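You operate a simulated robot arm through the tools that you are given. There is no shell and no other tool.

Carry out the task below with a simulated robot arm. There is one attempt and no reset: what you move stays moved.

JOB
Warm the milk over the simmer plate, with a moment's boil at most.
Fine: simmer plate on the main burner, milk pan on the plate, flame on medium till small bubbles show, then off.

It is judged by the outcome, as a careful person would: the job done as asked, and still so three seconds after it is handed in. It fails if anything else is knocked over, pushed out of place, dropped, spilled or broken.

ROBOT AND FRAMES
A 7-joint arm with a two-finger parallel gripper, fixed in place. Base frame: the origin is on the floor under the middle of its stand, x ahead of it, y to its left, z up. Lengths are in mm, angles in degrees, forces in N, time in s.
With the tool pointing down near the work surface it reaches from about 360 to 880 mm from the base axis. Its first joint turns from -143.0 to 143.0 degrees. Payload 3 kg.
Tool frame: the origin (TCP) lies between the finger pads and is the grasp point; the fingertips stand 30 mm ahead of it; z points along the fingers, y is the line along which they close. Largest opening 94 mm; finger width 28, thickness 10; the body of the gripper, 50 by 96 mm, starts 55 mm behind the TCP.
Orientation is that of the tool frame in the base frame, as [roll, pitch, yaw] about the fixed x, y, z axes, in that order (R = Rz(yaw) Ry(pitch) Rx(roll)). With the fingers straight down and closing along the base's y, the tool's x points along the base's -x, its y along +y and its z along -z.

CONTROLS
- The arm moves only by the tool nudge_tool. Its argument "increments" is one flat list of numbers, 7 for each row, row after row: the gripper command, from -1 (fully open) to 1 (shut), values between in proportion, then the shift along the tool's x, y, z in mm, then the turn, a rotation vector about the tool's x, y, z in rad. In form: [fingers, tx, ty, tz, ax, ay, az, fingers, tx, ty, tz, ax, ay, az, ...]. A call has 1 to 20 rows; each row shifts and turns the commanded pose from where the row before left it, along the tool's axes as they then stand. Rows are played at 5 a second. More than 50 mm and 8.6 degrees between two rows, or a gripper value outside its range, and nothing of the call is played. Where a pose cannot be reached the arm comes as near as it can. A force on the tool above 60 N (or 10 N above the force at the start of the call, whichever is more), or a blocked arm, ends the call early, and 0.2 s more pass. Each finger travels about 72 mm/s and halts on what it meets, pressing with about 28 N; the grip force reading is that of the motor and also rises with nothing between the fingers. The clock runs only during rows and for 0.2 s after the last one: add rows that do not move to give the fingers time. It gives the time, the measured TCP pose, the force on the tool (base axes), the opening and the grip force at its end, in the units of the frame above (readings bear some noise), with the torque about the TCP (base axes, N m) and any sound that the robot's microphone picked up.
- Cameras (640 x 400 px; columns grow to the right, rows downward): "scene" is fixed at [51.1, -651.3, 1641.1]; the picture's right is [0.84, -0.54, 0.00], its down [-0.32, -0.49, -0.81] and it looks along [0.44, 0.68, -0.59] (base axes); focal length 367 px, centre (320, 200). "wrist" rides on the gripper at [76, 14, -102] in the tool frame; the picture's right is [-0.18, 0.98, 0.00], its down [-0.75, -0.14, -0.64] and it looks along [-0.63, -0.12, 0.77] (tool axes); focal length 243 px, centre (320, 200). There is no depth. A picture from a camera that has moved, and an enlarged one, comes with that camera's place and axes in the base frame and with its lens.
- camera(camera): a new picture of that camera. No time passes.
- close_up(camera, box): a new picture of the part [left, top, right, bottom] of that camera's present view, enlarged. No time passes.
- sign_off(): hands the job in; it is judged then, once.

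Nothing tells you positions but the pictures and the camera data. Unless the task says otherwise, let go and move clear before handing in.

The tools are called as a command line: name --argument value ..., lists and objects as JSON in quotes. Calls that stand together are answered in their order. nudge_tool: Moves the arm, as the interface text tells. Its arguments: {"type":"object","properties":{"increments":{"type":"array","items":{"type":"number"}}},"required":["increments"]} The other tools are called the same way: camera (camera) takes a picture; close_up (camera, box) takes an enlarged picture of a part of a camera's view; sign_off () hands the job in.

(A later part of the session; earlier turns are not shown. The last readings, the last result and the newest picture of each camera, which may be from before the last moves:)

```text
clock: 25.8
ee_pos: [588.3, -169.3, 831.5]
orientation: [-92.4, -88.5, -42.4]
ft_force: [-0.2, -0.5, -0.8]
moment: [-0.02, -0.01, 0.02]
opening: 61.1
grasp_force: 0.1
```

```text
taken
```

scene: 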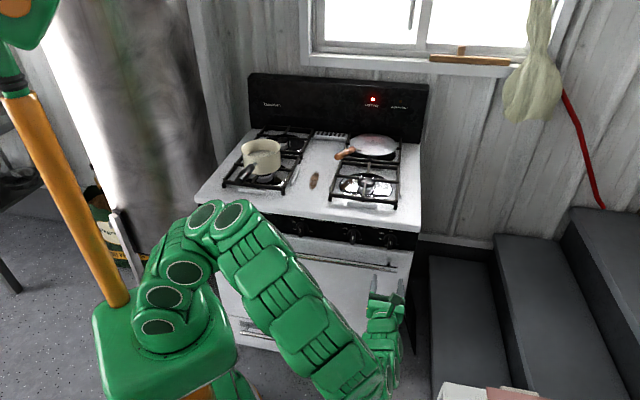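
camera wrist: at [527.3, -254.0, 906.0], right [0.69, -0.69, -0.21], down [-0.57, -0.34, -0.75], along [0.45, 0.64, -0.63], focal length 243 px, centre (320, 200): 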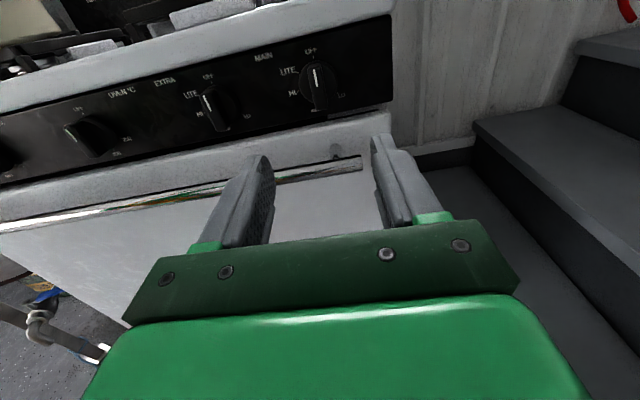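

The HOT TOP lamp is on, and the burner identity is settled. Next is the simmer plate: its wooden handle lies near (730–820, 285–305, ~985), pointing toward me. I'll rise and swing over the middle of the stove for a closer look at it.

nudge_tool --increments '[-1, 45, 0, 0, -0.077, 0, -0.02, -1, 45, 0, 0, -0.077, 0, 0, -1, 45, 0, 0, -0.077, 0, 0, -1, 45, 0, 0, -0.077, 0, 0, -1, 45, 0, 0, -0.077, 0, 0, -1, 45, 0, 0, -0.077, 0, 0, -1, 45, 0, 0, -0.077, 0, 0, -1, 0, -43.7, 7.6, 0, 0, 0, -1, 0, -43.7, 7.6, 0, 0, 0, -1, 0, -43.7, 7.6, 0, 0, 0, -1, 0, -43.7, 7.6, 0, 0, 0, -1, 0, -43.7, 7.6, 0, 0, 0, -1, 0, -43.7, 7.6, 0, 0, 0, -1, 0, -43.7, 7.6, 0, 0, 0, -1, 0, -43.7, 7.6, 0, 0, 0, -1, 0, -43.7, 7.6, 0, 0, 0, -1, 0, 0, 0, 0, 0, 0]'

camera --camera "wrist"

camera --camera "scene"

```text
clock: 29.4
ee_pos: [608.5, -154.3, 1196.6]
orientation: [-140.3, -89.8, -25.5]
ft_force: [-0.1, -0.4, -1.2]
moment: [0.04, 0.01, -0.01]
opening: 93.8
grasp_force: 0.1
out of reach, approached as far as the arm can: row 6, 7, 8, 9, 10, 11, 12, 13, 14, 15, 16
```

```text
taken
camera wrist: at [513.0, -193.6, 1272.3], right [0.24, -0.95, -0.19], down [-0.66, -0.02, -0.75], along [0.71, 0.3, -0.63], focal length 243 px, centre (320, 200)
```

wrist: 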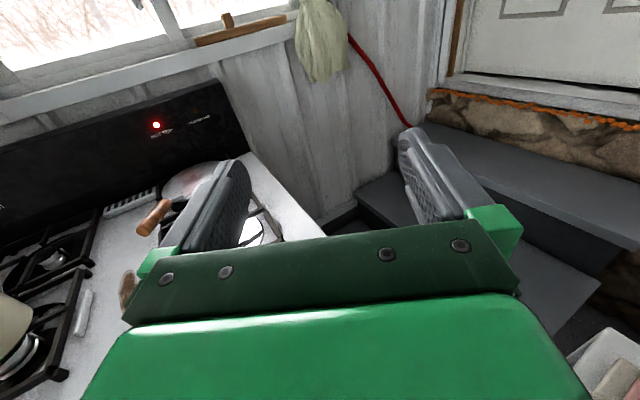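

```text
taken
```

scene: 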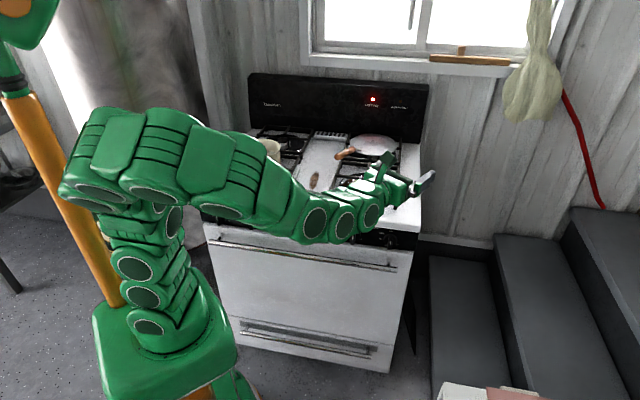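

The arm hit a reach limit on that swing and stopped short over the right side, clear of everything. I'll check where a small move takes it before re-planning.

nudge_tool --increments '[-1, 0, 0, 0, 0, 0, 0]'

```text
clock: 29.8
ee_pos: [608.6, -152.7, 1196.8]
orientation: [-138.4, -89.7, -27.4]
ft_force: [0.2, 0.0, -1.2]
moment: [0.0, -0.02, -0.01]
opening: 94.1
grasp_force: 0.0
```

nudge_tool --increments '[-1, 0, -20, 0, 0, 0, 0, -1, -20, 0, -20, 0, 0, 0, -1, 0, 0, 0, 0, 0, 0]'

```text
clock: 30.6
ee_pos: [598.3, -152.9, 1202.2]
orientation: [-139.5, -89.7, -26.3]
ft_force: [-0.8, -0.6, -0.4]
moment: [0.02, 0.03, 0.0]
opening: 94.0
grasp_force: 0.2
out of reach, approached as far as the arm can: row 1, 2
```

nudge_tool --increments '[-1, 0, 0, 0, 0, -0.14, 0, -1, 0, 0, 0, 0, -0.14, 0, -1, 0, 0, 0, 0, -0.14, 0, -1, 0, 0, 0, 0, -0.14, 0, -1, 0, 0, 0, 0, -0.14, 0, -1, 0, -20, 0, 0, 0, 0, -1, 0, -20, 0, 0, 0, 0, -1, 0, 0, 0, 0, 0, 0]'

camera --camera "scene"

```text
clock: 32.4
ee_pos: [586.9, -114.5, 1201.9]
orientation: [-179.7, -49.8, 14.0]
ft_force: [0.1, 0.3, 0.6]
moment: [-0.01, -0.01, -0.01]
opening: 94.2
grasp_force: 0.1
```

```text
taken
```

scene: 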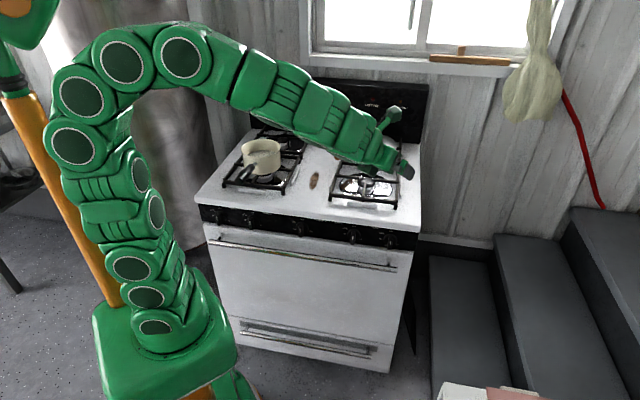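

With the tool tilted down about 40° the arm moves freely. I'll go over the stove with this tilt to look down on the plate's handle.

nudge_tool --increments '[-1, 6.2, -37.6, 16.4, 0, 0, 0, -1, 6.2, -37.6, 16.4, 0, 0, 0, -1, 6.2, -37.6, 16.4, 0, 0, 0, -1, 6.2, -37.6, 16.4, 0, 0, 0, -1, 6.2, -37.6, 16.4, 0, 0, 0, -1, 6.2, -37.6, 16.4, 0, 0, 0, -1, 6.2, -37.6, 16.4, 0, 0, 0, -1, 6.2, -37.6, 16.4, 0, 0, 0, -1, 6.2, -37.6, 16.4, 0, 0, 0, -1, 0, 0, 0, 0, 0, 0]'

camera --camera "wrist"

camera --camera "scene"

```text
clock: 34.6
ee_pos: [650.1, 249.6, 1147.7]
orientation: [-179.7, -49.6, 13.9]
ft_force: [0.3, 0.4, -0.3]
moment: [0.0, -0.02, 0.03]
opening: 94.3
grasp_force: 0.1
```

```text
taken
camera wrist: at [625.7, 228.6, 1271.2], right [0.12, -0.98, -0.14], down [-0.98, -0.1, -0.16], along [0.14, 0.16, -0.98], focal length 243 px, centre (320, 200)
```

wrist: 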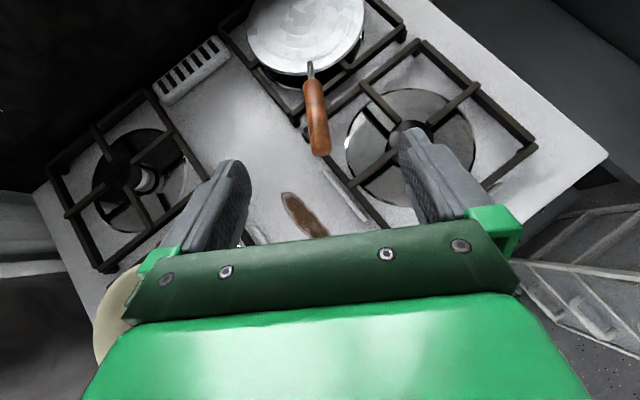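

```text
taken
```

scene: 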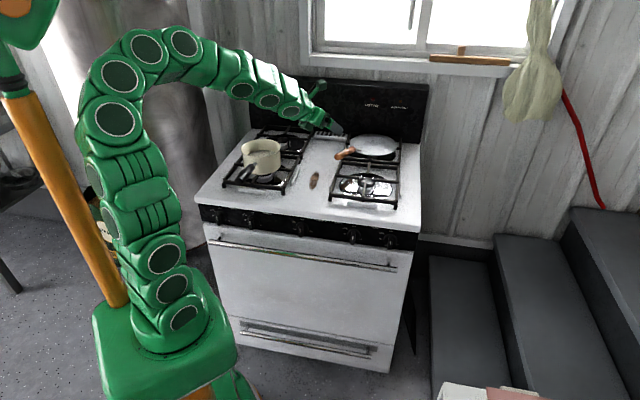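

Excellent view straight down on the plate and the main burner. Zooming in for coordinates.

close_up --camera "wrist" --box '[240, 0, 400, 100]'

close_up --camera "wrist" --box '[260, 60, 420, 160]'

close_up --camera "wrist" --box '[300, 30, 560, 192]'

```text
4.00 times, centred on (320, 50) of wrist
camera zoom: at [625.7, 228.6, 1271.2], right [0.12, -0.98, -0.14], down [-0.98, -0.1, -0.16], along [0.14, 0.16, -0.98], focal length 970 px, centre (320, 800)
```

zoom: 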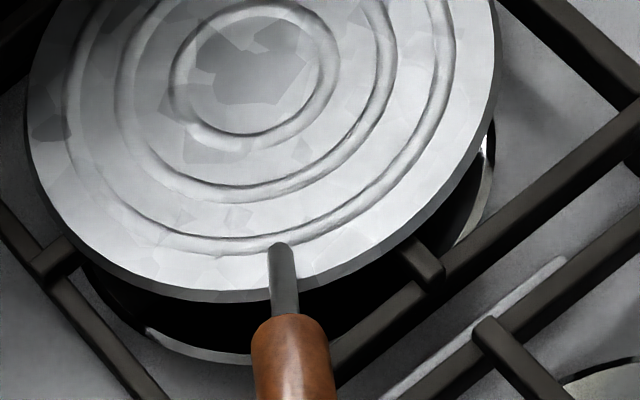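

```text
4.00 times, centred on (340, 110) of wrist
camera zoom: at [625.7, 228.6, 1271.2], right [0.12, -0.98, -0.14], down [-0.98, -0.1, -0.16], along [0.14, 0.16, -0.98], focal length 970 px, centre (240, 560)
```

zoom: 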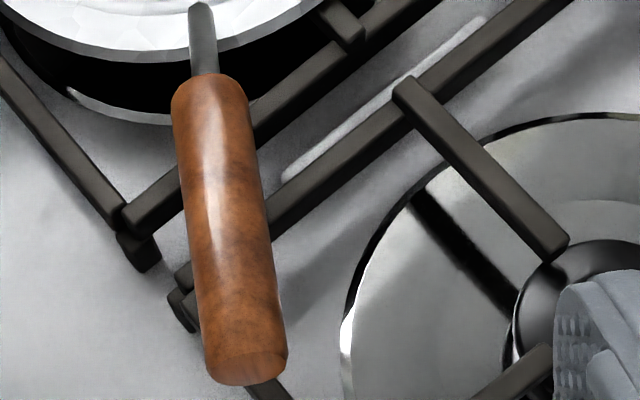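

```text
2.46 times, centred on (430, 111) of wrist
camera zoom: at [625.7, 228.6, 1271.2], right [0.12, -0.98, -0.14], down [-0.98, -0.1, -0.16], along [0.14, 0.16, -0.98], focal length 597 px, centre (49, 419)
```

zoom: 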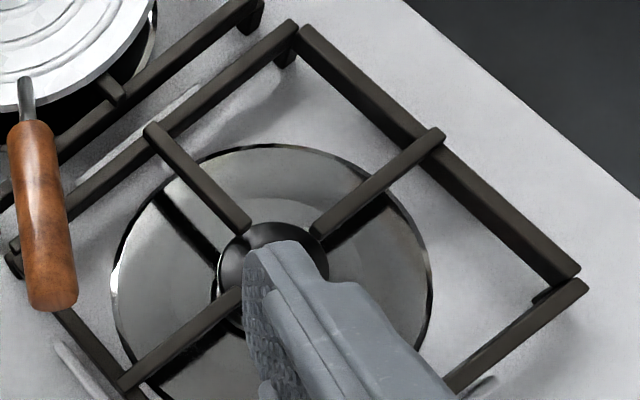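

The handle runs from about (729, 282, 990) to (820, 305, 987) and is ~25 mm thick; the plate centre is near (958, 341) and the main burner centre near (779, 165). I'll steepen the tool slightly and hover above the handle near its plate end.

nudge_tool --increments '[-0.3, 0, 0, 0, 0, -0.13, 0, -0.3, 14.1, -3.3, 40.5, 0, 0, 0, -0.3, 14.1, -3.3, 40.5, 0, 0, 0, -0.3, 14.1, -3.3, 40.5, 0, 0, 0, -0.3, 14.1, -3.3, 40.5, 0, 0, 0, -0.3, 0, 0, 0, 0, 0, 0]'

camera --camera "wrist"

close_up --camera "scene" --box '[290, 90, 418, 170]'

```text
clock: 36.0
ee_pos: [792.4, 298.4, 1069.3]
orientation: [-179.8, -42.3, 14.0]
ft_force: [0.2, 0.9, -0.3]
moment: [0.0, 0.02, 0.0]
opening: 61.1
grasp_force: 0.1
```

```text
taken
camera wrist: at [784.3, 280.4, 1195.2], right [0.11, -0.99, -0.13], down [-0.99, -0.11, -0.03], along [0.02, 0.13, -0.99], focal length 243 px, centre (320, 200)
```

wrist: 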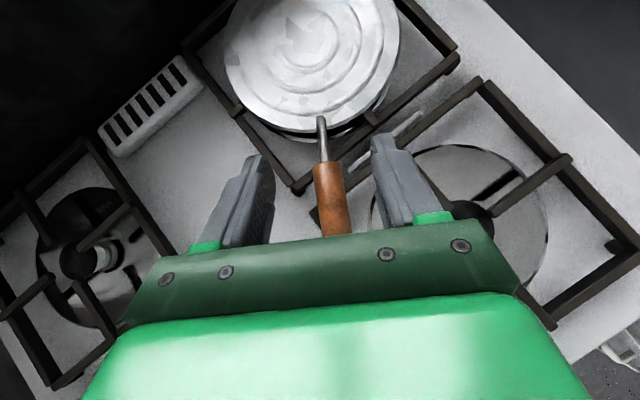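

```text
5.00 times, centred on (354, 130) of scene
camera zoom: at [51.1, -651.3, 1641.1], right [0.84, -0.54, 0.0], down [-0.32, -0.49, -0.81], along [0.44, 0.68, -0.59], focal length 1836 px, centre (150, 550)
```

zoom: 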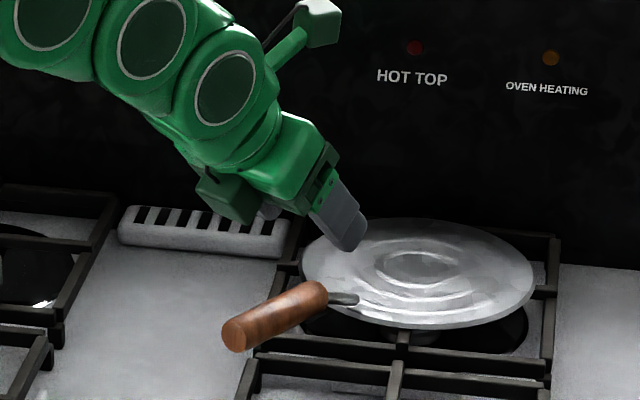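

Hovering right over the handle and well centred. Lowering vertically 81 mm to straddle it.

nudge_tool --increments '[-0.3, -18.2, 0, 20, 0, 0, 0, -0.3, -18.2, 0, 20, 0, 0, 0, -0.3, -12.1, 0, 13.3, 0, 0, 0, -0.3, -6, 0, 6.6, 0, 0, 0, -0.3, 0, 0, 0, 0, 0, 0]'

camera --camera "wrist"

close_up --camera "scene" --box '[290, 110, 418, 190]'

```text
clock: 37.2
ee_pos: [793.3, 298.8, 986.6]
orientation: [-179.6, -42.3, 14.0]
ft_force: [-0.5, 0.4, 0.6]
moment: [-0.02, -0.02, 0.01]
opening: 61.2
grasp_force: 0.1
```

```text
taken
camera wrist: at [783.9, 280.8, 1114.0], right [0.11, -0.99, -0.13], down [-0.99, -0.11, -0.03], along [0.02, 0.13, -0.99], focal length 243 px, centre (320, 200)
```

wrist: 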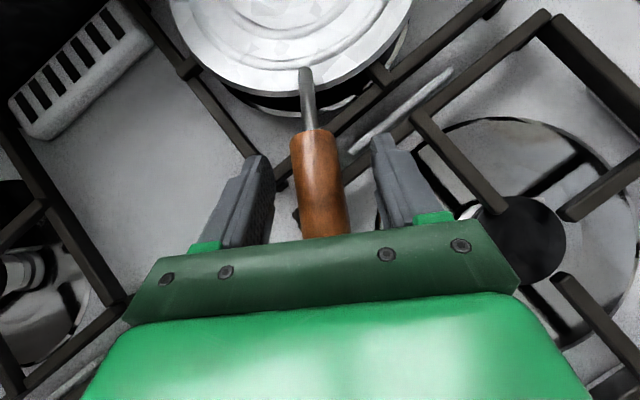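

```text
5.00 times, centred on (354, 150) of scene
camera zoom: at [51.1, -651.3, 1641.1], right [0.84, -0.54, 0.0], down [-0.32, -0.49, -0.81], along [0.44, 0.68, -0.59], focal length 1836 px, centre (150, 450)
```

zoom: 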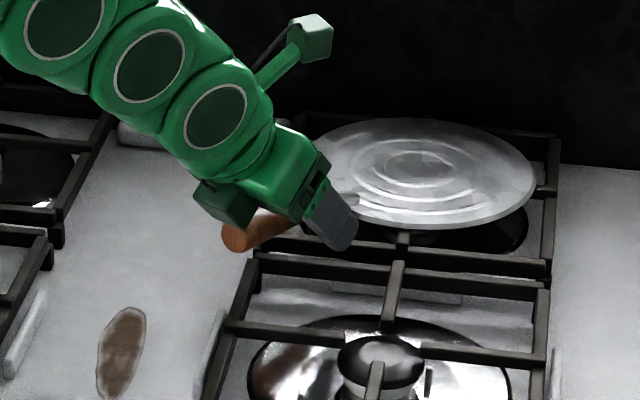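

The handle is between the fingers. Closing on it.

nudge_tool --increments '[1, 0, 0, 0, 0, 0, 0, 1, 0, 0, 0, 0, 0, 0, 1, 0, 0, 0, 0, 0, 0, 1, 0, 0, 0, 0, 0, 0, 1, 0, 0, 0, 0, 0, 0]'

camera --camera "wrist"

```text
clock: 38.4
ee_pos: [791.6, 298.9, 987.4]
orientation: [-179.8, -42.3, 14.0]
ft_force: [0.6, 0.8, 0.8]
moment: [0.09, -0.02, 0.07]
opening: 29.3
grasp_force: 27.7
```

```text
taken
camera wrist: at [783.9, 280.8, 1114.1], right [0.11, -0.99, -0.13], down [-0.99, -0.11, -0.03], along [0.02, 0.13, -0.99], focal length 243 px, centre (320, 200)
```

wrist: 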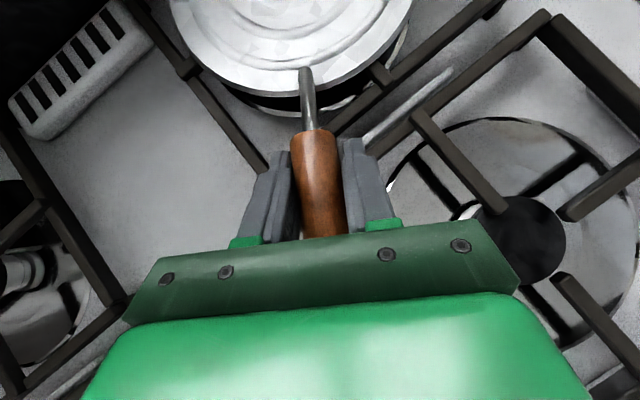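

Grip is firm at 29 mm. Lifting 15 mm slowly to see whether the plate stays level.

nudge_tool --increments '[1, 3.4, 0, -3.7, 0, 0, 0, 1, 3.4, 0, -3.7, 0, 0, 0, 1, 3.4, 0, -3.7, 0, 0, 0, 1, 0, 0, 0, 0, 0, 0]'

close_up --camera "scene" --box '[290, 110, 418, 190]'

camera --camera "wrist"

```text
clock: 39.4
ee_pos: [792.6, 298.7, 1004.3]
orientation: [-179.8, -42.2, 14.0]
ft_force: [-0.4, 0.2, -2.8]
moment: [-0.1, 0.41, -0.03]
opening: 29.3
grasp_force: 27.5
```

```text
5.00 times, centred on (354, 150) of scene
camera zoom: at [51.1, -651.3, 1641.1], right [0.84, -0.54, 0.0], down [-0.32, -0.49, -0.81], along [0.44, 0.68, -0.59], focal length 1836 px, centre (150, 450)
```

zoom: 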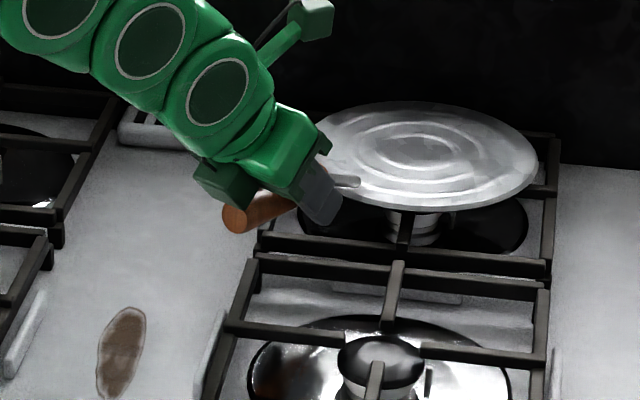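

```text
taken
camera wrist: at [784.1, 281.3, 1129.5], right [0.11, -0.99, -0.13], down [-0.99, -0.1, -0.03], along [0.02, 0.13, -0.99], focal length 243 px, centre (320, 200)
```

wrist: 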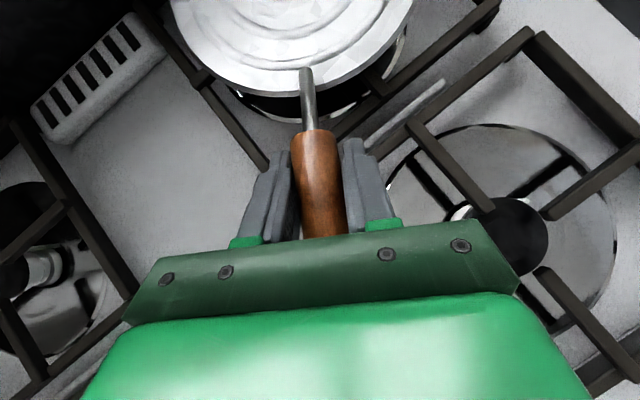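

The plate lifts cleanly and level (about 3 N). Raising a little more and carrying it over to the main burner.

nudge_tool --increments '[1, 5.6, 0, -6.2, 0, 0, 0, 1, 5.6, 0, -6.2, 0, 0, 0, 1, 5.6, 0, -6.2, 0, 0, 0, 1, -8, 6.4, -7.3, 0, 0, 0, 1, -16.9, 13.5, -15.3, 0, 0, 0, 1, -16.9, 13.5, -15.3, 0, 0, 0, 1, -16.9, 13.5, -15.3, 0, 0, 0, 1, -16.9, 13.5, -15.3, 0, 0, 0, 1, -16.9, 13.5, -15.3, 0, 0, 0, 1, -16.9, 13.5, -15.3, 0, 0, 0, 1, -16.9, 13.5, -15.3, 0, 0, 0, 1, -16.9, 13.5, -15.3, 0, 0, 0, 1, -17, 13.1, -15.6, 0, 0, 0, 1, 0, 0, 0, 0, 0, 0, 1, 0, 0, 0, 0, 0, 0]'

camera --camera "wrist"

close_up --camera "scene" --box '[270, 110, 430, 210]'

```text
clock: 42.6
ee_pos: [614.4, 120.4, 1026.3]
orientation: [-179.7, -42.3, 14.0]
ft_force: [0.3, -0.7, -2.2]
moment: [-0.12, 0.39, 0.01]
opening: 29.3
grasp_force: 28.1
```

```text
taken
camera wrist: at [604.9, 103.1, 1152.6], right [0.11, -0.99, -0.13], down [-0.99, -0.11, -0.03], along [0.02, 0.13, -0.99], focal length 243 px, centre (320, 200)
```

wrist: 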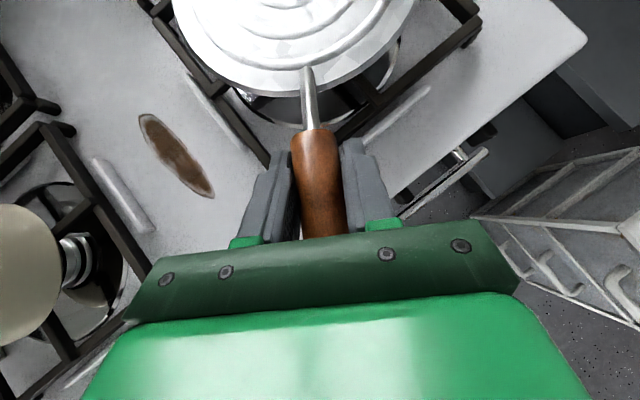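

```text
4.00 times, centred on (350, 160) of scene
camera zoom: at [51.1, -651.3, 1641.1], right [0.84, -0.54, 0.0], down [-0.32, -0.49, -0.81], along [0.44, 0.68, -0.59], focal length 1469 px, centre (200, 360)
```

zoom: 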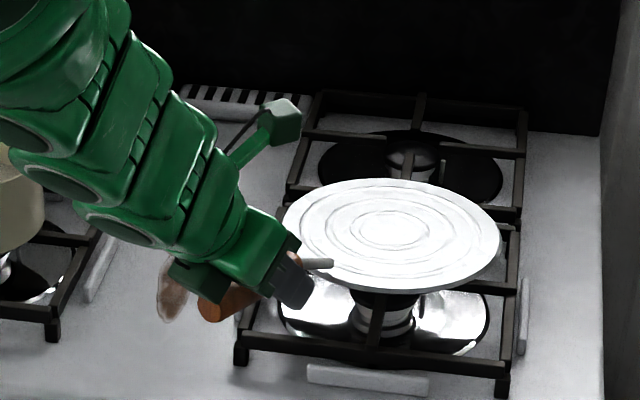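

The plate hangs centred over the main burner, same relation to the grate as before. Lowering gently until it rests.

nudge_tool --increments '[1, -6, 0, 6.6, 0, 0, 0, 1, -6, 0, 6.6, 0, 0, 0, 1, -6, 0, 6.6, 0, 0, 0, 1, -3, 0, 3.3, 0, 0, 0, 1, -1.7, 0, 1.9, 0, 0, 0, 1, -1.4, 0, 1.5, 0, 0, 0, 1, -1.4, 0, 1.5, 0, 0, 0, 1, 0, 0, 0, 0, 0, 0]'

close_up --camera "scene" --box '[270, 110, 430, 210]'

camera --camera "wrist"

```text
clock: 44.4
ee_pos: [612.2, 122.3, 988.5]
orientation: [-179.7, -42.3, 14.0]
ft_force: [0.2, 0.7, 1.6]
moment: [0.15, -0.55, 0.06]
opening: 29.1
grasp_force: 28.1
```

```text
4.00 times, centred on (350, 160) of scene
camera zoom: at [51.1, -651.3, 1641.1], right [0.84, -0.54, 0.0], down [-0.32, -0.49, -0.81], along [0.44, 0.68, -0.59], focal length 1469 px, centre (200, 360)
```

zoom: 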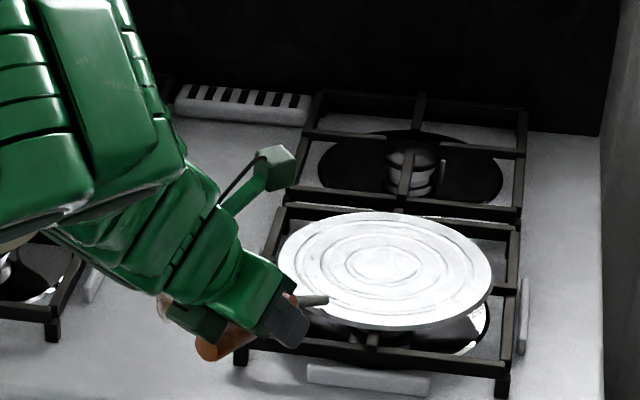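

```text
taken
camera wrist: at [604.2, 105.7, 1115.3], right [0.11, -0.99, -0.13], down [-0.99, -0.11, -0.03], along [0.02, 0.13, -0.99], focal length 243 px, centre (320, 200)
```

wrist: 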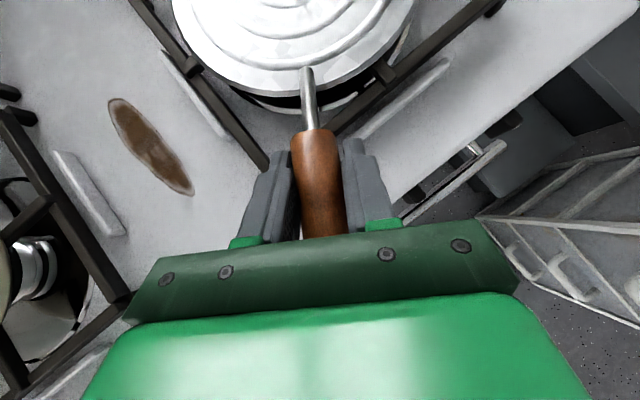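

Contact signs show the plate is resting. Before releasing, I'll check arm clearance to the milk pan.

camera --camera "scene"

```text
taken
```

scene: 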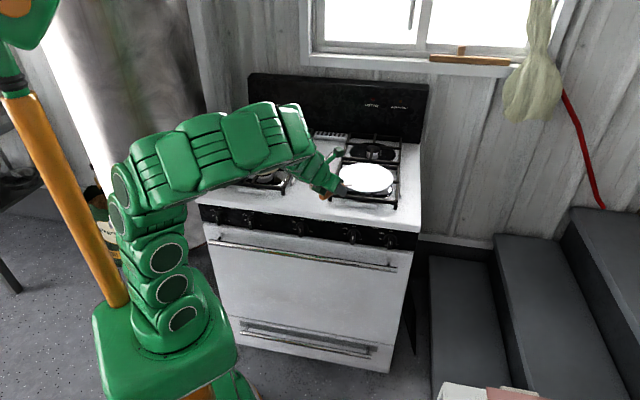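

Releasing the handle and rising straight up.

nudge_tool --increments '[-0.3, 0, 0, 0, 0, 0, 0, -0.3, 0, 0, 0, 0, 0, 0, -0.3, 0, 0, 0, 0, 0, 0, -0.3, 13.4, 0, -14.8, 0, 0, 0, -0.3, 20, 0, -22, 0, 0, 0, -0.3, 20, 0, -22, 0, 0, 0, -0.3, 20, 0, -22, 0, 0, 0, -0.3, 0, 0, 0, 0, 0, 0]'

camera --camera "wrist"

camera --camera "scene"

```text
clock: 46.2
ee_pos: [613.6, 121.8, 1098.1]
orientation: [-179.8, -42.2, 14.0]
ft_force: [0.2, -0.6, 0.1]
moment: [0.04, 0.0, -0.01]
opening: 60.9
grasp_force: 0.0
```

```text
taken
camera wrist: at [605.4, 104.9, 1224.4], right [0.11, -0.99, -0.13], down [-0.99, -0.11, -0.03], along [0.02, 0.13, -0.99], focal length 243 px, centre (320, 200)
```

wrist: 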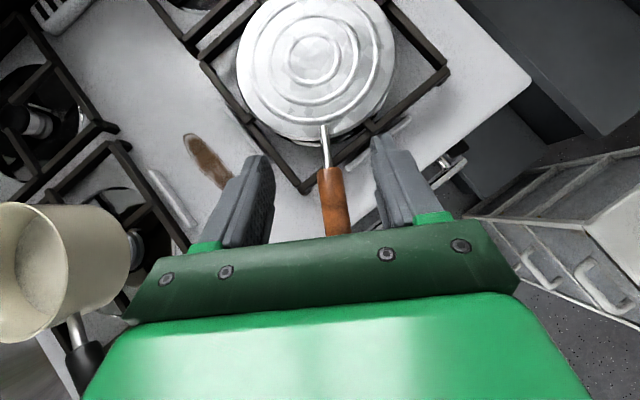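

```text
taken
```

scene: 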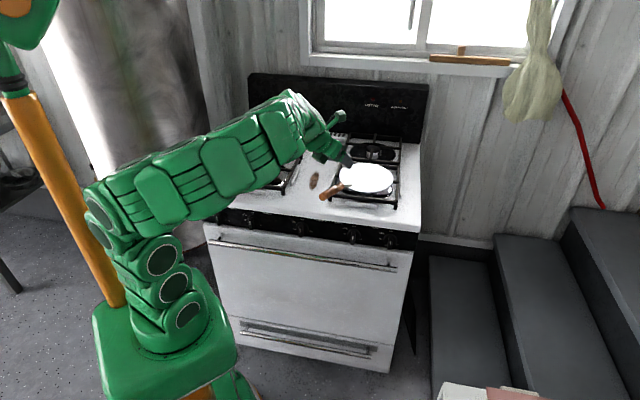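

The plate sits on the main burner. Now for the milk pan: I'll rise and swing left, turning toward the pan's handle to look down on it.

nudge_tool --increments '[-0.3, -9.8, -27.8, -26.6, 0, 0, 0, -0.3, -9.8, -27.8, -26.6, 0, 0, 0, -0.3, -9.8, -27.8, -26.6, 0, 0, 0, -0.3, -9.8, -27.8, -26.6, 0, 0, 0, -0.3, -9.8, -27.8, -26.6, 0, 0, 0, -0.3, -9.8, -27.8, -26.6, 0, 0, 0, -0.3, -9.8, -27.8, -26.6, 0, 0, 0, -0.3, -9.8, -27.8, -26.6, 0, 0, 0, -0.3, 0, 0, 0, 0.0891, 0, -0.0983, -0.3, 0, 0, 0, 0.0891, 0, -0.0983, -0.3, 0, 0, 0, 0.0891, 0, -0.0983, -0.3, 0, 0, 0, 0.0891, 0, -0.0983, -0.3, 0, 0, 0, 0.0891, 0, -0.0983, -0.3, 0, 0, 0, 0, 0, 0]'

camera --camera "wrist"

camera --camera "scene"

```text
clock: 49.2
ee_pos: [364.3, 288.3, 1204.4]
orientation: [-179.7, -42.4, 52.0]
ft_force: [-1.2, 0.5, 0.4]
moment: [0.03, -0.02, 0.02]
opening: 61.2
grasp_force: 0.0
```

```text
taken
camera wrist: at [367.7, 269.3, 1330.8], right [0.69, -0.71, -0.13], down [-0.72, -0.7, -0.03], along [-0.06, 0.11, -0.99], focal length 243 px, centre (320, 200)
```

wrist: 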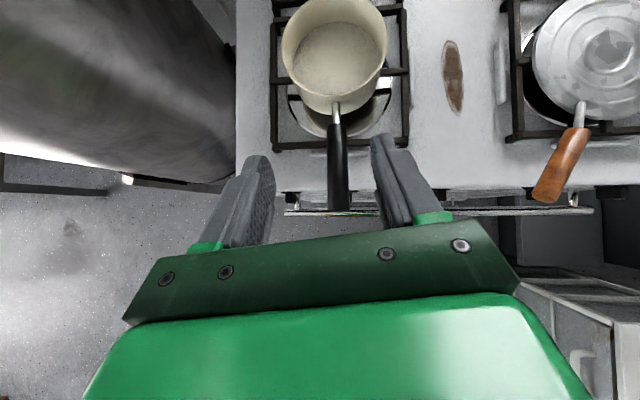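

```text
taken
```

scene: 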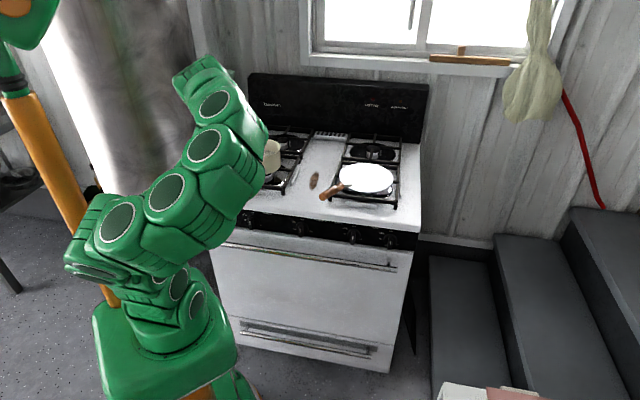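

Great overhead view of pan, handle and plate. Zooming for measurements.

close_up --camera "wrist" --box '[260, 0, 420, 100]'

close_up --camera "wrist" --box '[260, 90, 468, 220]'

close_up --camera "wrist" --box '[480, 0, 640, 200]'

```text
4.00 times, centred on (340, 50) of wrist
camera zoom: at [367.7, 269.3, 1330.8], right [0.69, -0.71, -0.13], down [-0.72, -0.7, -0.03], along [-0.06, 0.11, -0.99], focal length 970 px, centre (240, 800)
```

zoom: 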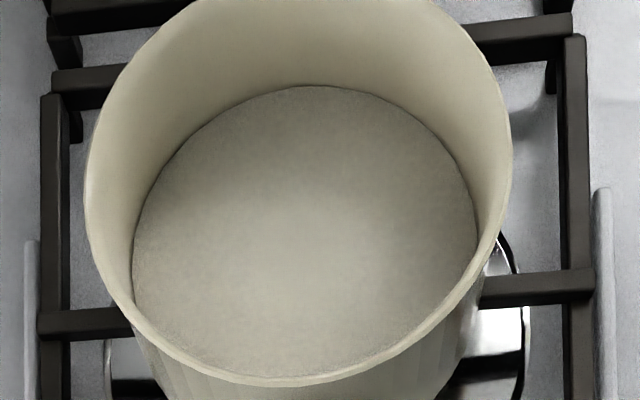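

```text
3.08 times, centred on (364, 155) of wrist
camera zoom: at [367.7, 269.3, 1330.8], right [0.69, -0.71, -0.13], down [-0.72, -0.7, -0.03], along [-0.06, 0.11, -0.99], focal length 746 px, centre (185, 338)
```

zoom: 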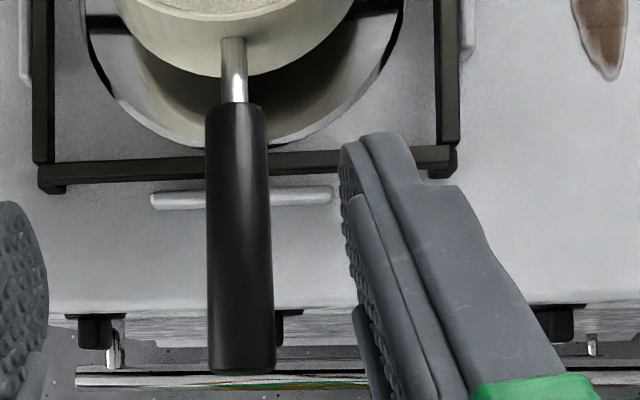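

```text
2.00 times, centred on (560, 100) of wrist
camera zoom: at [367.7, 269.3, 1330.8], right [0.69, -0.71, -0.13], down [-0.72, -0.7, -0.03], along [-0.06, 0.11, -0.99], focal length 485 px, centre (-160, 400)
```

zoom: 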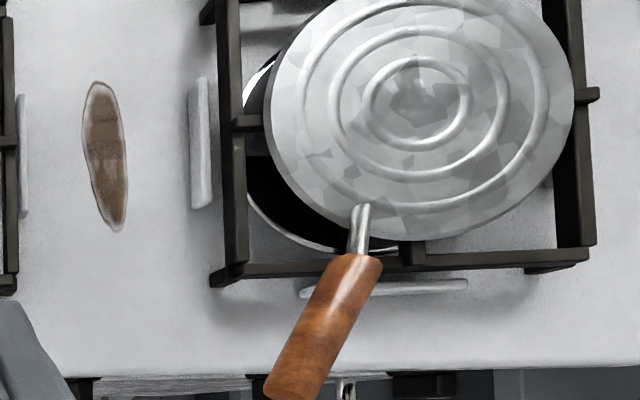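

The pan's handle runs from about (439, 368, 999) out to (359, 281, 1017), ~27 mm thick, and the milk is well below the rim. I'll align with the handle, steepen the tool a touch and hover above its inner end.

nudge_tool --increments '[-0.3, 0, 0, 0, -0.067, 0, 0.0734, -0.3, 0, 0, 0, 0, -0.06, 0, -0.3, -2.2, 0, 36.6, 0, 0, 0, -0.3, -2.2, 0, 36.6, 0, 0, 0, -0.3, -2.2, 0, 36.6, 0, 0, 0, -0.3, -2.2, 0, 36.6, 0, 0, 0, -0.3, 0, 0, 0, 0, 0, 0]'

camera --camera "wrist"

close_up --camera "scene" --box '[190, 90, 350, 190]'

```text
clock: 50.8
ee_pos: [421.8, 349.9, 1086.0]
orientation: [-179.8, -38.9, 46.3]
ft_force: [-0.5, 0.0, 0.1]
moment: [0.01, -0.01, 0.01]
opening: 61.0
grasp_force: 0.1
```

```text
taken
camera wrist: at [428.0, 336.0, 1213.8], right [0.61, -0.78, -0.12], down [-0.78, -0.62, 0.03], along [-0.09, 0.08, -0.99], focal length 243 px, centre (320, 200)
```

wrist: 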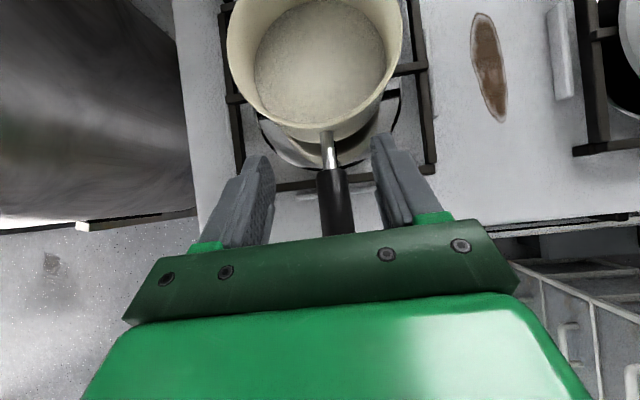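

```text
4.00 times, centred on (270, 140) of scene
camera zoom: at [51.1, -651.3, 1641.1], right [0.84, -0.54, 0.0], down [-0.32, -0.49, -0.81], along [0.44, 0.68, -0.59], focal length 1469 px, centre (520, 440)
```

zoom: 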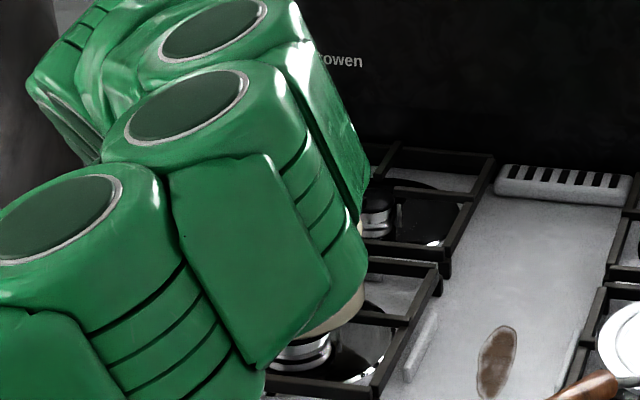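

Aligned with the handle. Descending 84 mm to straddle it.

nudge_tool --increments '[-0.3, -15.7, 0, 19.4, 0, 0, 0, -0.3, -15.7, 0, 19.4, 0, 0, 0, -0.3, -15.7, 0, 19.4, 0, 0, 0, -0.3, -5.7, 0, 7.2, 0, 0, 0, -0.3, 0, 0, 0, 0, 0, 0]'

camera --camera "wrist"

camera --camera "scene"

```text
clock: 52.0
ee_pos: [429.0, 355.2, 1026.5]
orientation: [-179.9, -41.0, 46.0]
ft_force: [-1.2, 1.2, 0.1]
moment: [0.04, 0.04, 0.04]
opening: 61.8
grasp_force: 0.6
out of reach, approached as far as the arm can: row 3, 4
```

```text
taken
camera wrist: at [431.5, 337.1, 1152.4], right [0.61, -0.78, -0.12], down [-0.79, -0.61, -0.01], along [-0.07, 0.1, -0.99], focal length 243 px, centre (320, 200)
```

wrist: 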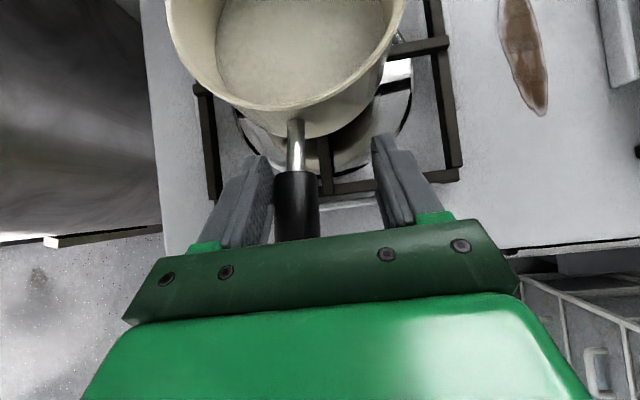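

```text
taken
```

scene: 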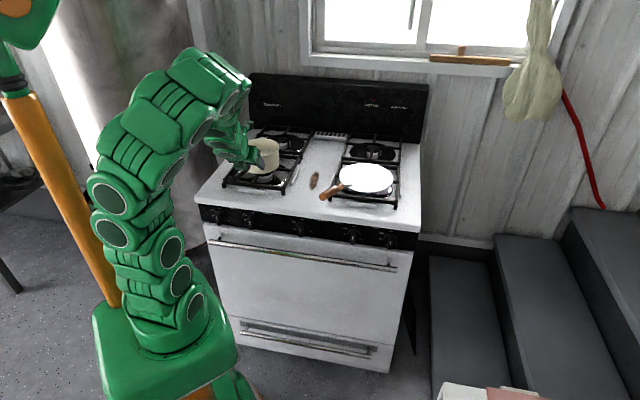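

The arm reached a limit partway (z≈1026) and the handle looks off-centre between the fingers. Checking closely whether anything has moved.

close_up --camera "scene" --box '[210, 120, 340, 201]'

close_up --camera "wrist" --box '[160, 0, 480, 200]'

```text
4.92 times, centred on (275, 160) of scene
camera zoom: at [51.1, -651.3, 1641.1], right [0.84, -0.54, 0.0], down [-0.32, -0.49, -0.81], along [0.44, 0.68, -0.59], focal length 1808 px, centre (542, 394)
```

zoom: 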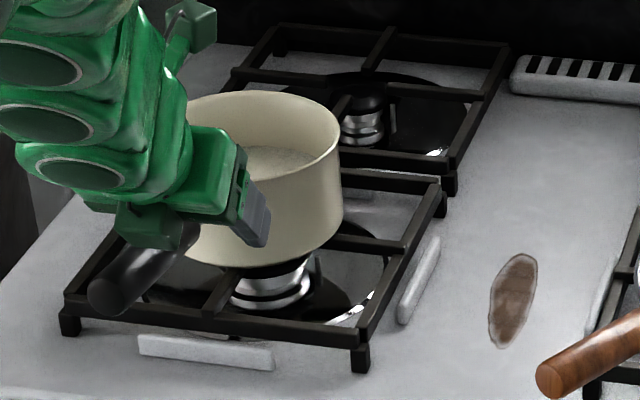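

```text
2.00 times, centred on (320, 100) of wrist
camera zoom: at [431.5, 337.1, 1152.4], right [0.61, -0.78, -0.12], down [-0.79, -0.61, -0.01], along [-0.07, 0.1, -0.99], focal length 485 px, centre (320, 400)
```

zoom: 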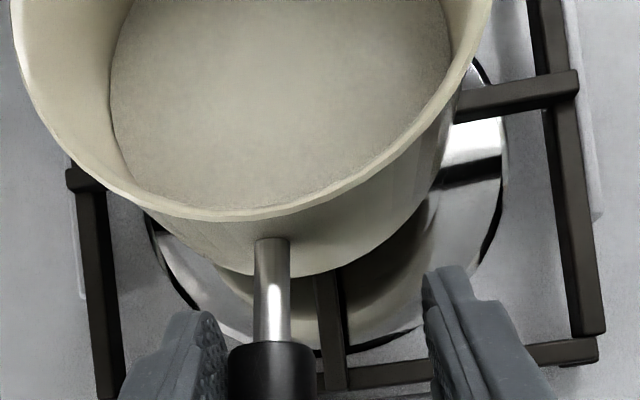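

The pan's handle got nudged a little sideways: the wrist's underside touched the handle's outer end, though the pan still sits level on its burner with no spill. I'll back straight up and re-plan with a steeper approach and a more comfortable wrist roll.

nudge_tool --increments '[-0.3, 10, 0, -11.5, 0, 0, 0, -0.3, 20, 0, -23, 0, 0, 0, -0.3, 25, 0, -28, 0, 0, 0, -0.3, 25, 0, -28, 0, 0, 0, -0.3, 25, 0, -28, 0, 0, 0, -0.3, 0, 0, 0, 0, 0, 0]'

camera --camera "wrist"

close_up --camera "scene" --box '[190, 100, 350, 200]'

```text
clock: 53.4
ee_pos: [430.3, 375.0, 1172.3]
orientation: [-169.4, -37.9, 40.6]
ft_force: [0.3, -0.7, -0.4]
moment: [0.0, 0.05, 0.02]
opening: 61.1
grasp_force: 0.0
```

```text
taken
camera wrist: at [451.5, 349.9, 1296.0], right [0.6, -0.76, -0.26], down [-0.77, -0.63, 0.06], along [-0.2, 0.16, -0.97], focal length 243 px, centre (320, 200)
```

wrist: 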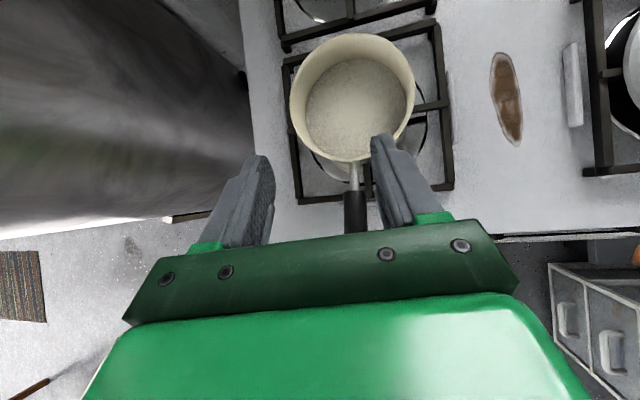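

```text
4.00 times, centred on (270, 150) of scene
camera zoom: at [51.1, -651.3, 1641.1], right [0.84, -0.54, 0.0], down [-0.32, -0.49, -0.81], along [0.44, 0.68, -0.59], focal length 1469 px, centre (520, 400)
```

zoom: 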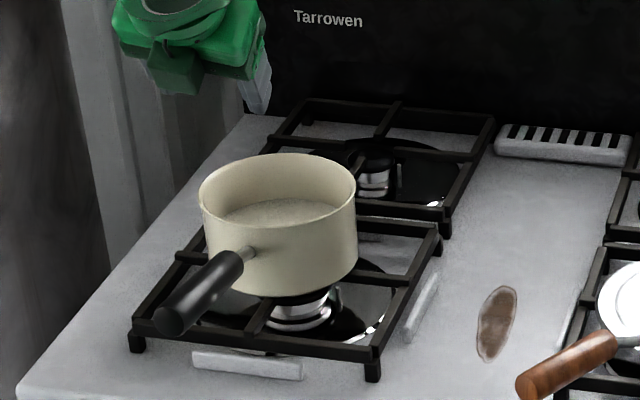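

The pan is fine: level on its burner, the handle just swung slightly left. Now I'll roll the wrist back by half a turn to its natural range (camera on my side) at this safe height.

nudge_tool --increments '[-0.3, 0, 0, 0, 0, 0, -0.149, -0.3, 0, 0, 0, 0, 0, -0.149, -0.3, 0, 0, 0, 0, 0, -0.149, -0.3, 0, 0, 0, 0, 0, -0.149, -0.3, 0, 0, 0, 0, 0, -0.149, -0.3, 0, 0, 0, 0, 0, -0.149, -0.3, 0, 0, 0, 0, 0, -0.149, -0.3, 0, 0, 0, 0, 0, -0.149, -0.3, 0, 0, 0, 0, 0, -0.149, -0.3, 0, 0, 0, 0, 0, -0.149, -0.3, 0, 0, 0, 0, 0, -0.149, -0.3, 0, 0, 0, 0, 0, -0.149, -0.3, 0, 0, 0, 0, 0, -0.149, -0.3, 0, 0, 0, 0, 0, -0.149, -0.3, 0, 0, 0, 0, 0, -0.149, -0.3, 0, 0, 0, 0, 0, -0.149, -0.3, 0, 0, 0, 0, 0, -0.149, -0.3, 0, 0, 0, 0, 0, -0.149, -0.3, 0, 0, 0, 0, 0, -0.149, -0.3, 0, 0, 0, 0, 0, -0.149]'

camera --camera "scene"

camera --camera "wrist"

```text
clock: 57.6
ee_pos: [433.7, 360.2, 1184.1]
orientation: [172.6, 38.2, -145.2]
ft_force: [0.6, 0.1, 0.5]
moment: [0.01, 0.03, 0.0]
opening: 61.0
grasp_force: 0.0
```

```text
taken
```

scene: 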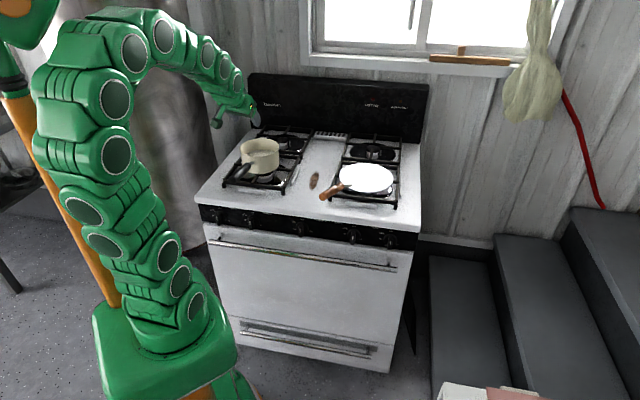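

```text
taken
camera wrist: at [331.4, 290.2, 1216.3], right [-0.5, 0.84, 0.21], down [0.3, -0.06, 0.95], along [0.81, 0.54, -0.22], focal length 243 px, centre (320, 200)
```

wrist: 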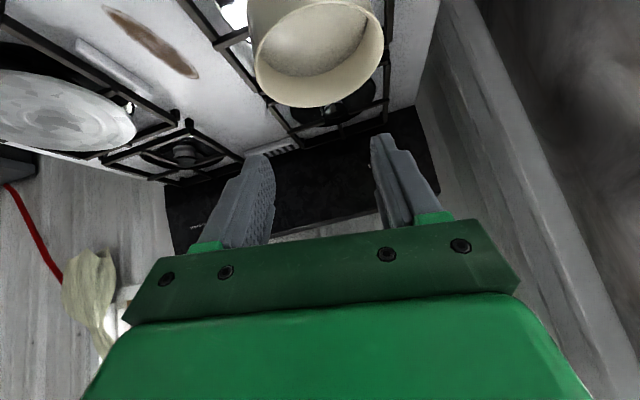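

The arm is now in a comfortable configuration. I'll set the tool nearly vertical (about 20° outward), aligned with the handle, and hover over it to measure its present position.

nudge_tool --increments '[-0.3, 0, 0, 0, 0.0207, 0.108, -0.0325, -0.3, 0, 0, 0, 0.0207, 0.108, -0.0325, -0.3, 0, 0, 0, 0.0207, 0.108, -0.0325, -0.3, 20.2, 7.3, 32, 0, 0, 0, -0.3, 20.2, 7.3, 32, 0, 0, 0, -0.3, 0, 0, 0, 0, 0, 0]'

camera --camera "wrist"

camera --camera "scene"

```text
clock: 59.0
ee_pos: [412.6, 360.1, 1108.6]
orientation: [180.0, 20.2, -137.6]
ft_force: [-0.5, 0.1, 0.3]
moment: [-0.03, -0.02, 0.0]
opening: 60.9
grasp_force: 0.0
```

```text
taken
camera wrist: at [323.9, 298.4, 1179.0], right [-0.54, 0.84, 0.06], down [0.46, 0.22, 0.86], along [0.71, 0.49, -0.5], focal length 243 px, centre (320, 200)
```

wrist: 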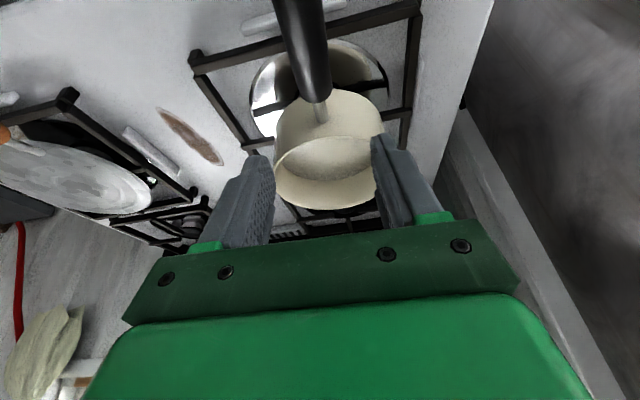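

```text
taken
```

scene: 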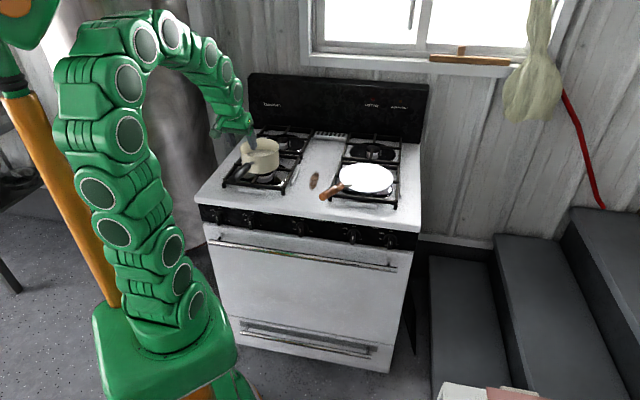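

close_up --camera "wrist" --box '[240, 0, 432, 120]'

close_up --camera "scene" --box '[210, 110, 306, 200]'

```text
3.33 times, centred on (336, 60) of wrist
camera zoom: at [323.9, 298.4, 1179.0], right [-0.54, 0.84, 0.06], down [0.46, 0.22, 0.86], along [0.71, 0.49, -0.5], focal length 809 px, centre (267, 667)
```

zoom: 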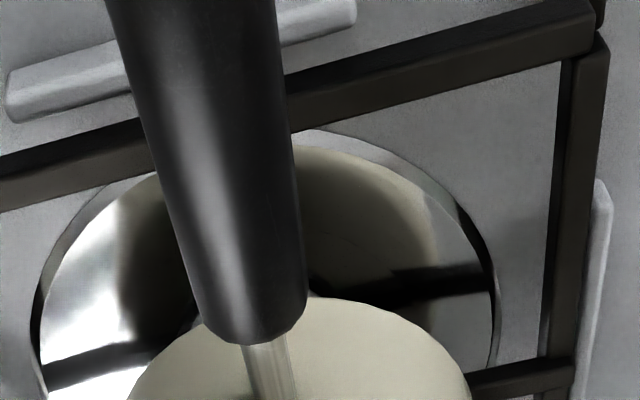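

```text
4.44 times, centred on (258, 155) of scene
camera zoom: at [51.1, -651.3, 1641.1], right [0.84, -0.54, 0.0], down [-0.32, -0.49, -0.81], along [0.44, 0.68, -0.59], focal length 1632 px, centre (596, 400)
```

zoom: 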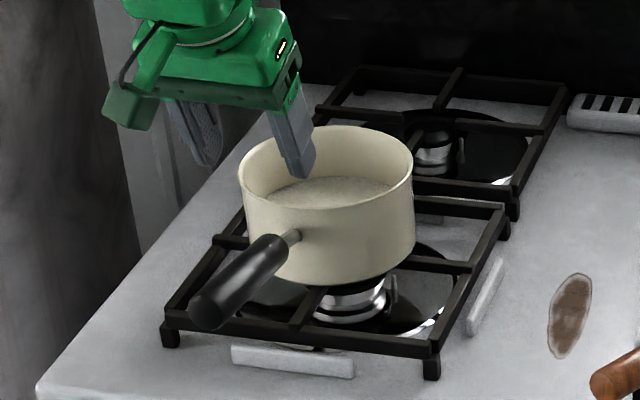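

The handle's inner end is now at about (431, 378, 1000), pointing at 41°. I'm nearly right above the grip point, so I'll trim the yaw and descend over it.

nudge_tool --increments '[-0.3, 6.5, 0.2, 20.1, 0.0083, 0, 0.0225, -0.3, 6.5, 0.2, 20.1, 0, 0, 0, -0.3, 6.5, 0.2, 20.1, 0, 0, 0, -0.3, 6.5, 0.2, 20.1, 0, 0, 0, -0.3, 6.5, 0, 20.1, 0, 0, 0, -0.3, 0, 0, 0, 0, 0, 0]'

camera --camera "wrist"

close_up --camera "scene" --box '[210, 110, 306, 200]'

```text
clock: 60.4
ee_pos: [415.3, 361.3, 1004.6]
orientation: [179.9, 20.1, -139.0]
ft_force: [0.0, -0.4, -0.3]
moment: [-0.01, -0.01, 0.03]
opening: 61.0
grasp_force: 0.0
```

```text
taken
camera wrist: at [323.9, 302.4, 1074.2], right [-0.51, 0.85, 0.06], down [0.46, 0.21, 0.86], along [0.72, 0.47, -0.5], focal length 243 px, centre (320, 200)
```

wrist: 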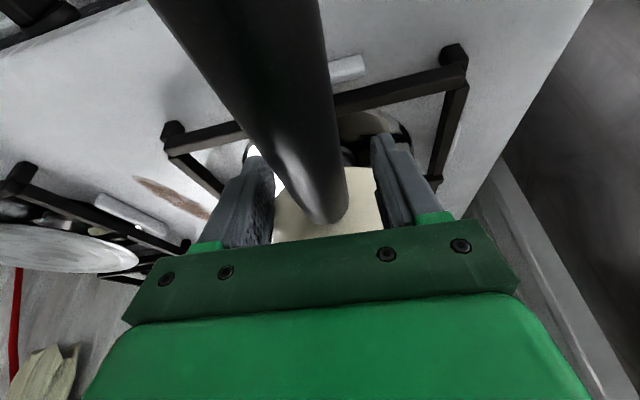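

```text
4.44 times, centred on (258, 155) of scene
camera zoom: at [51.1, -651.3, 1641.1], right [0.84, -0.54, 0.0], down [-0.32, -0.49, -0.81], along [0.44, 0.68, -0.59], focal length 1632 px, centre (596, 400)
```

zoom: 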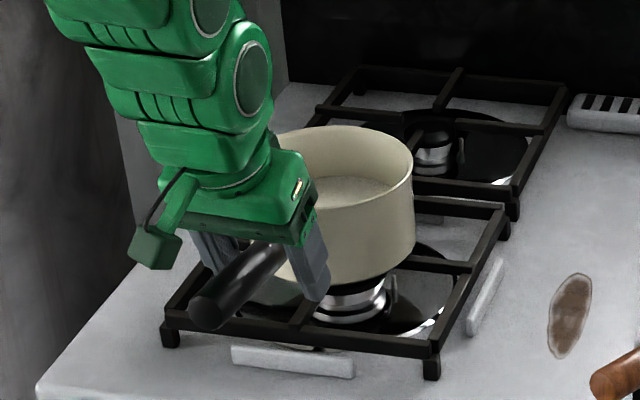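

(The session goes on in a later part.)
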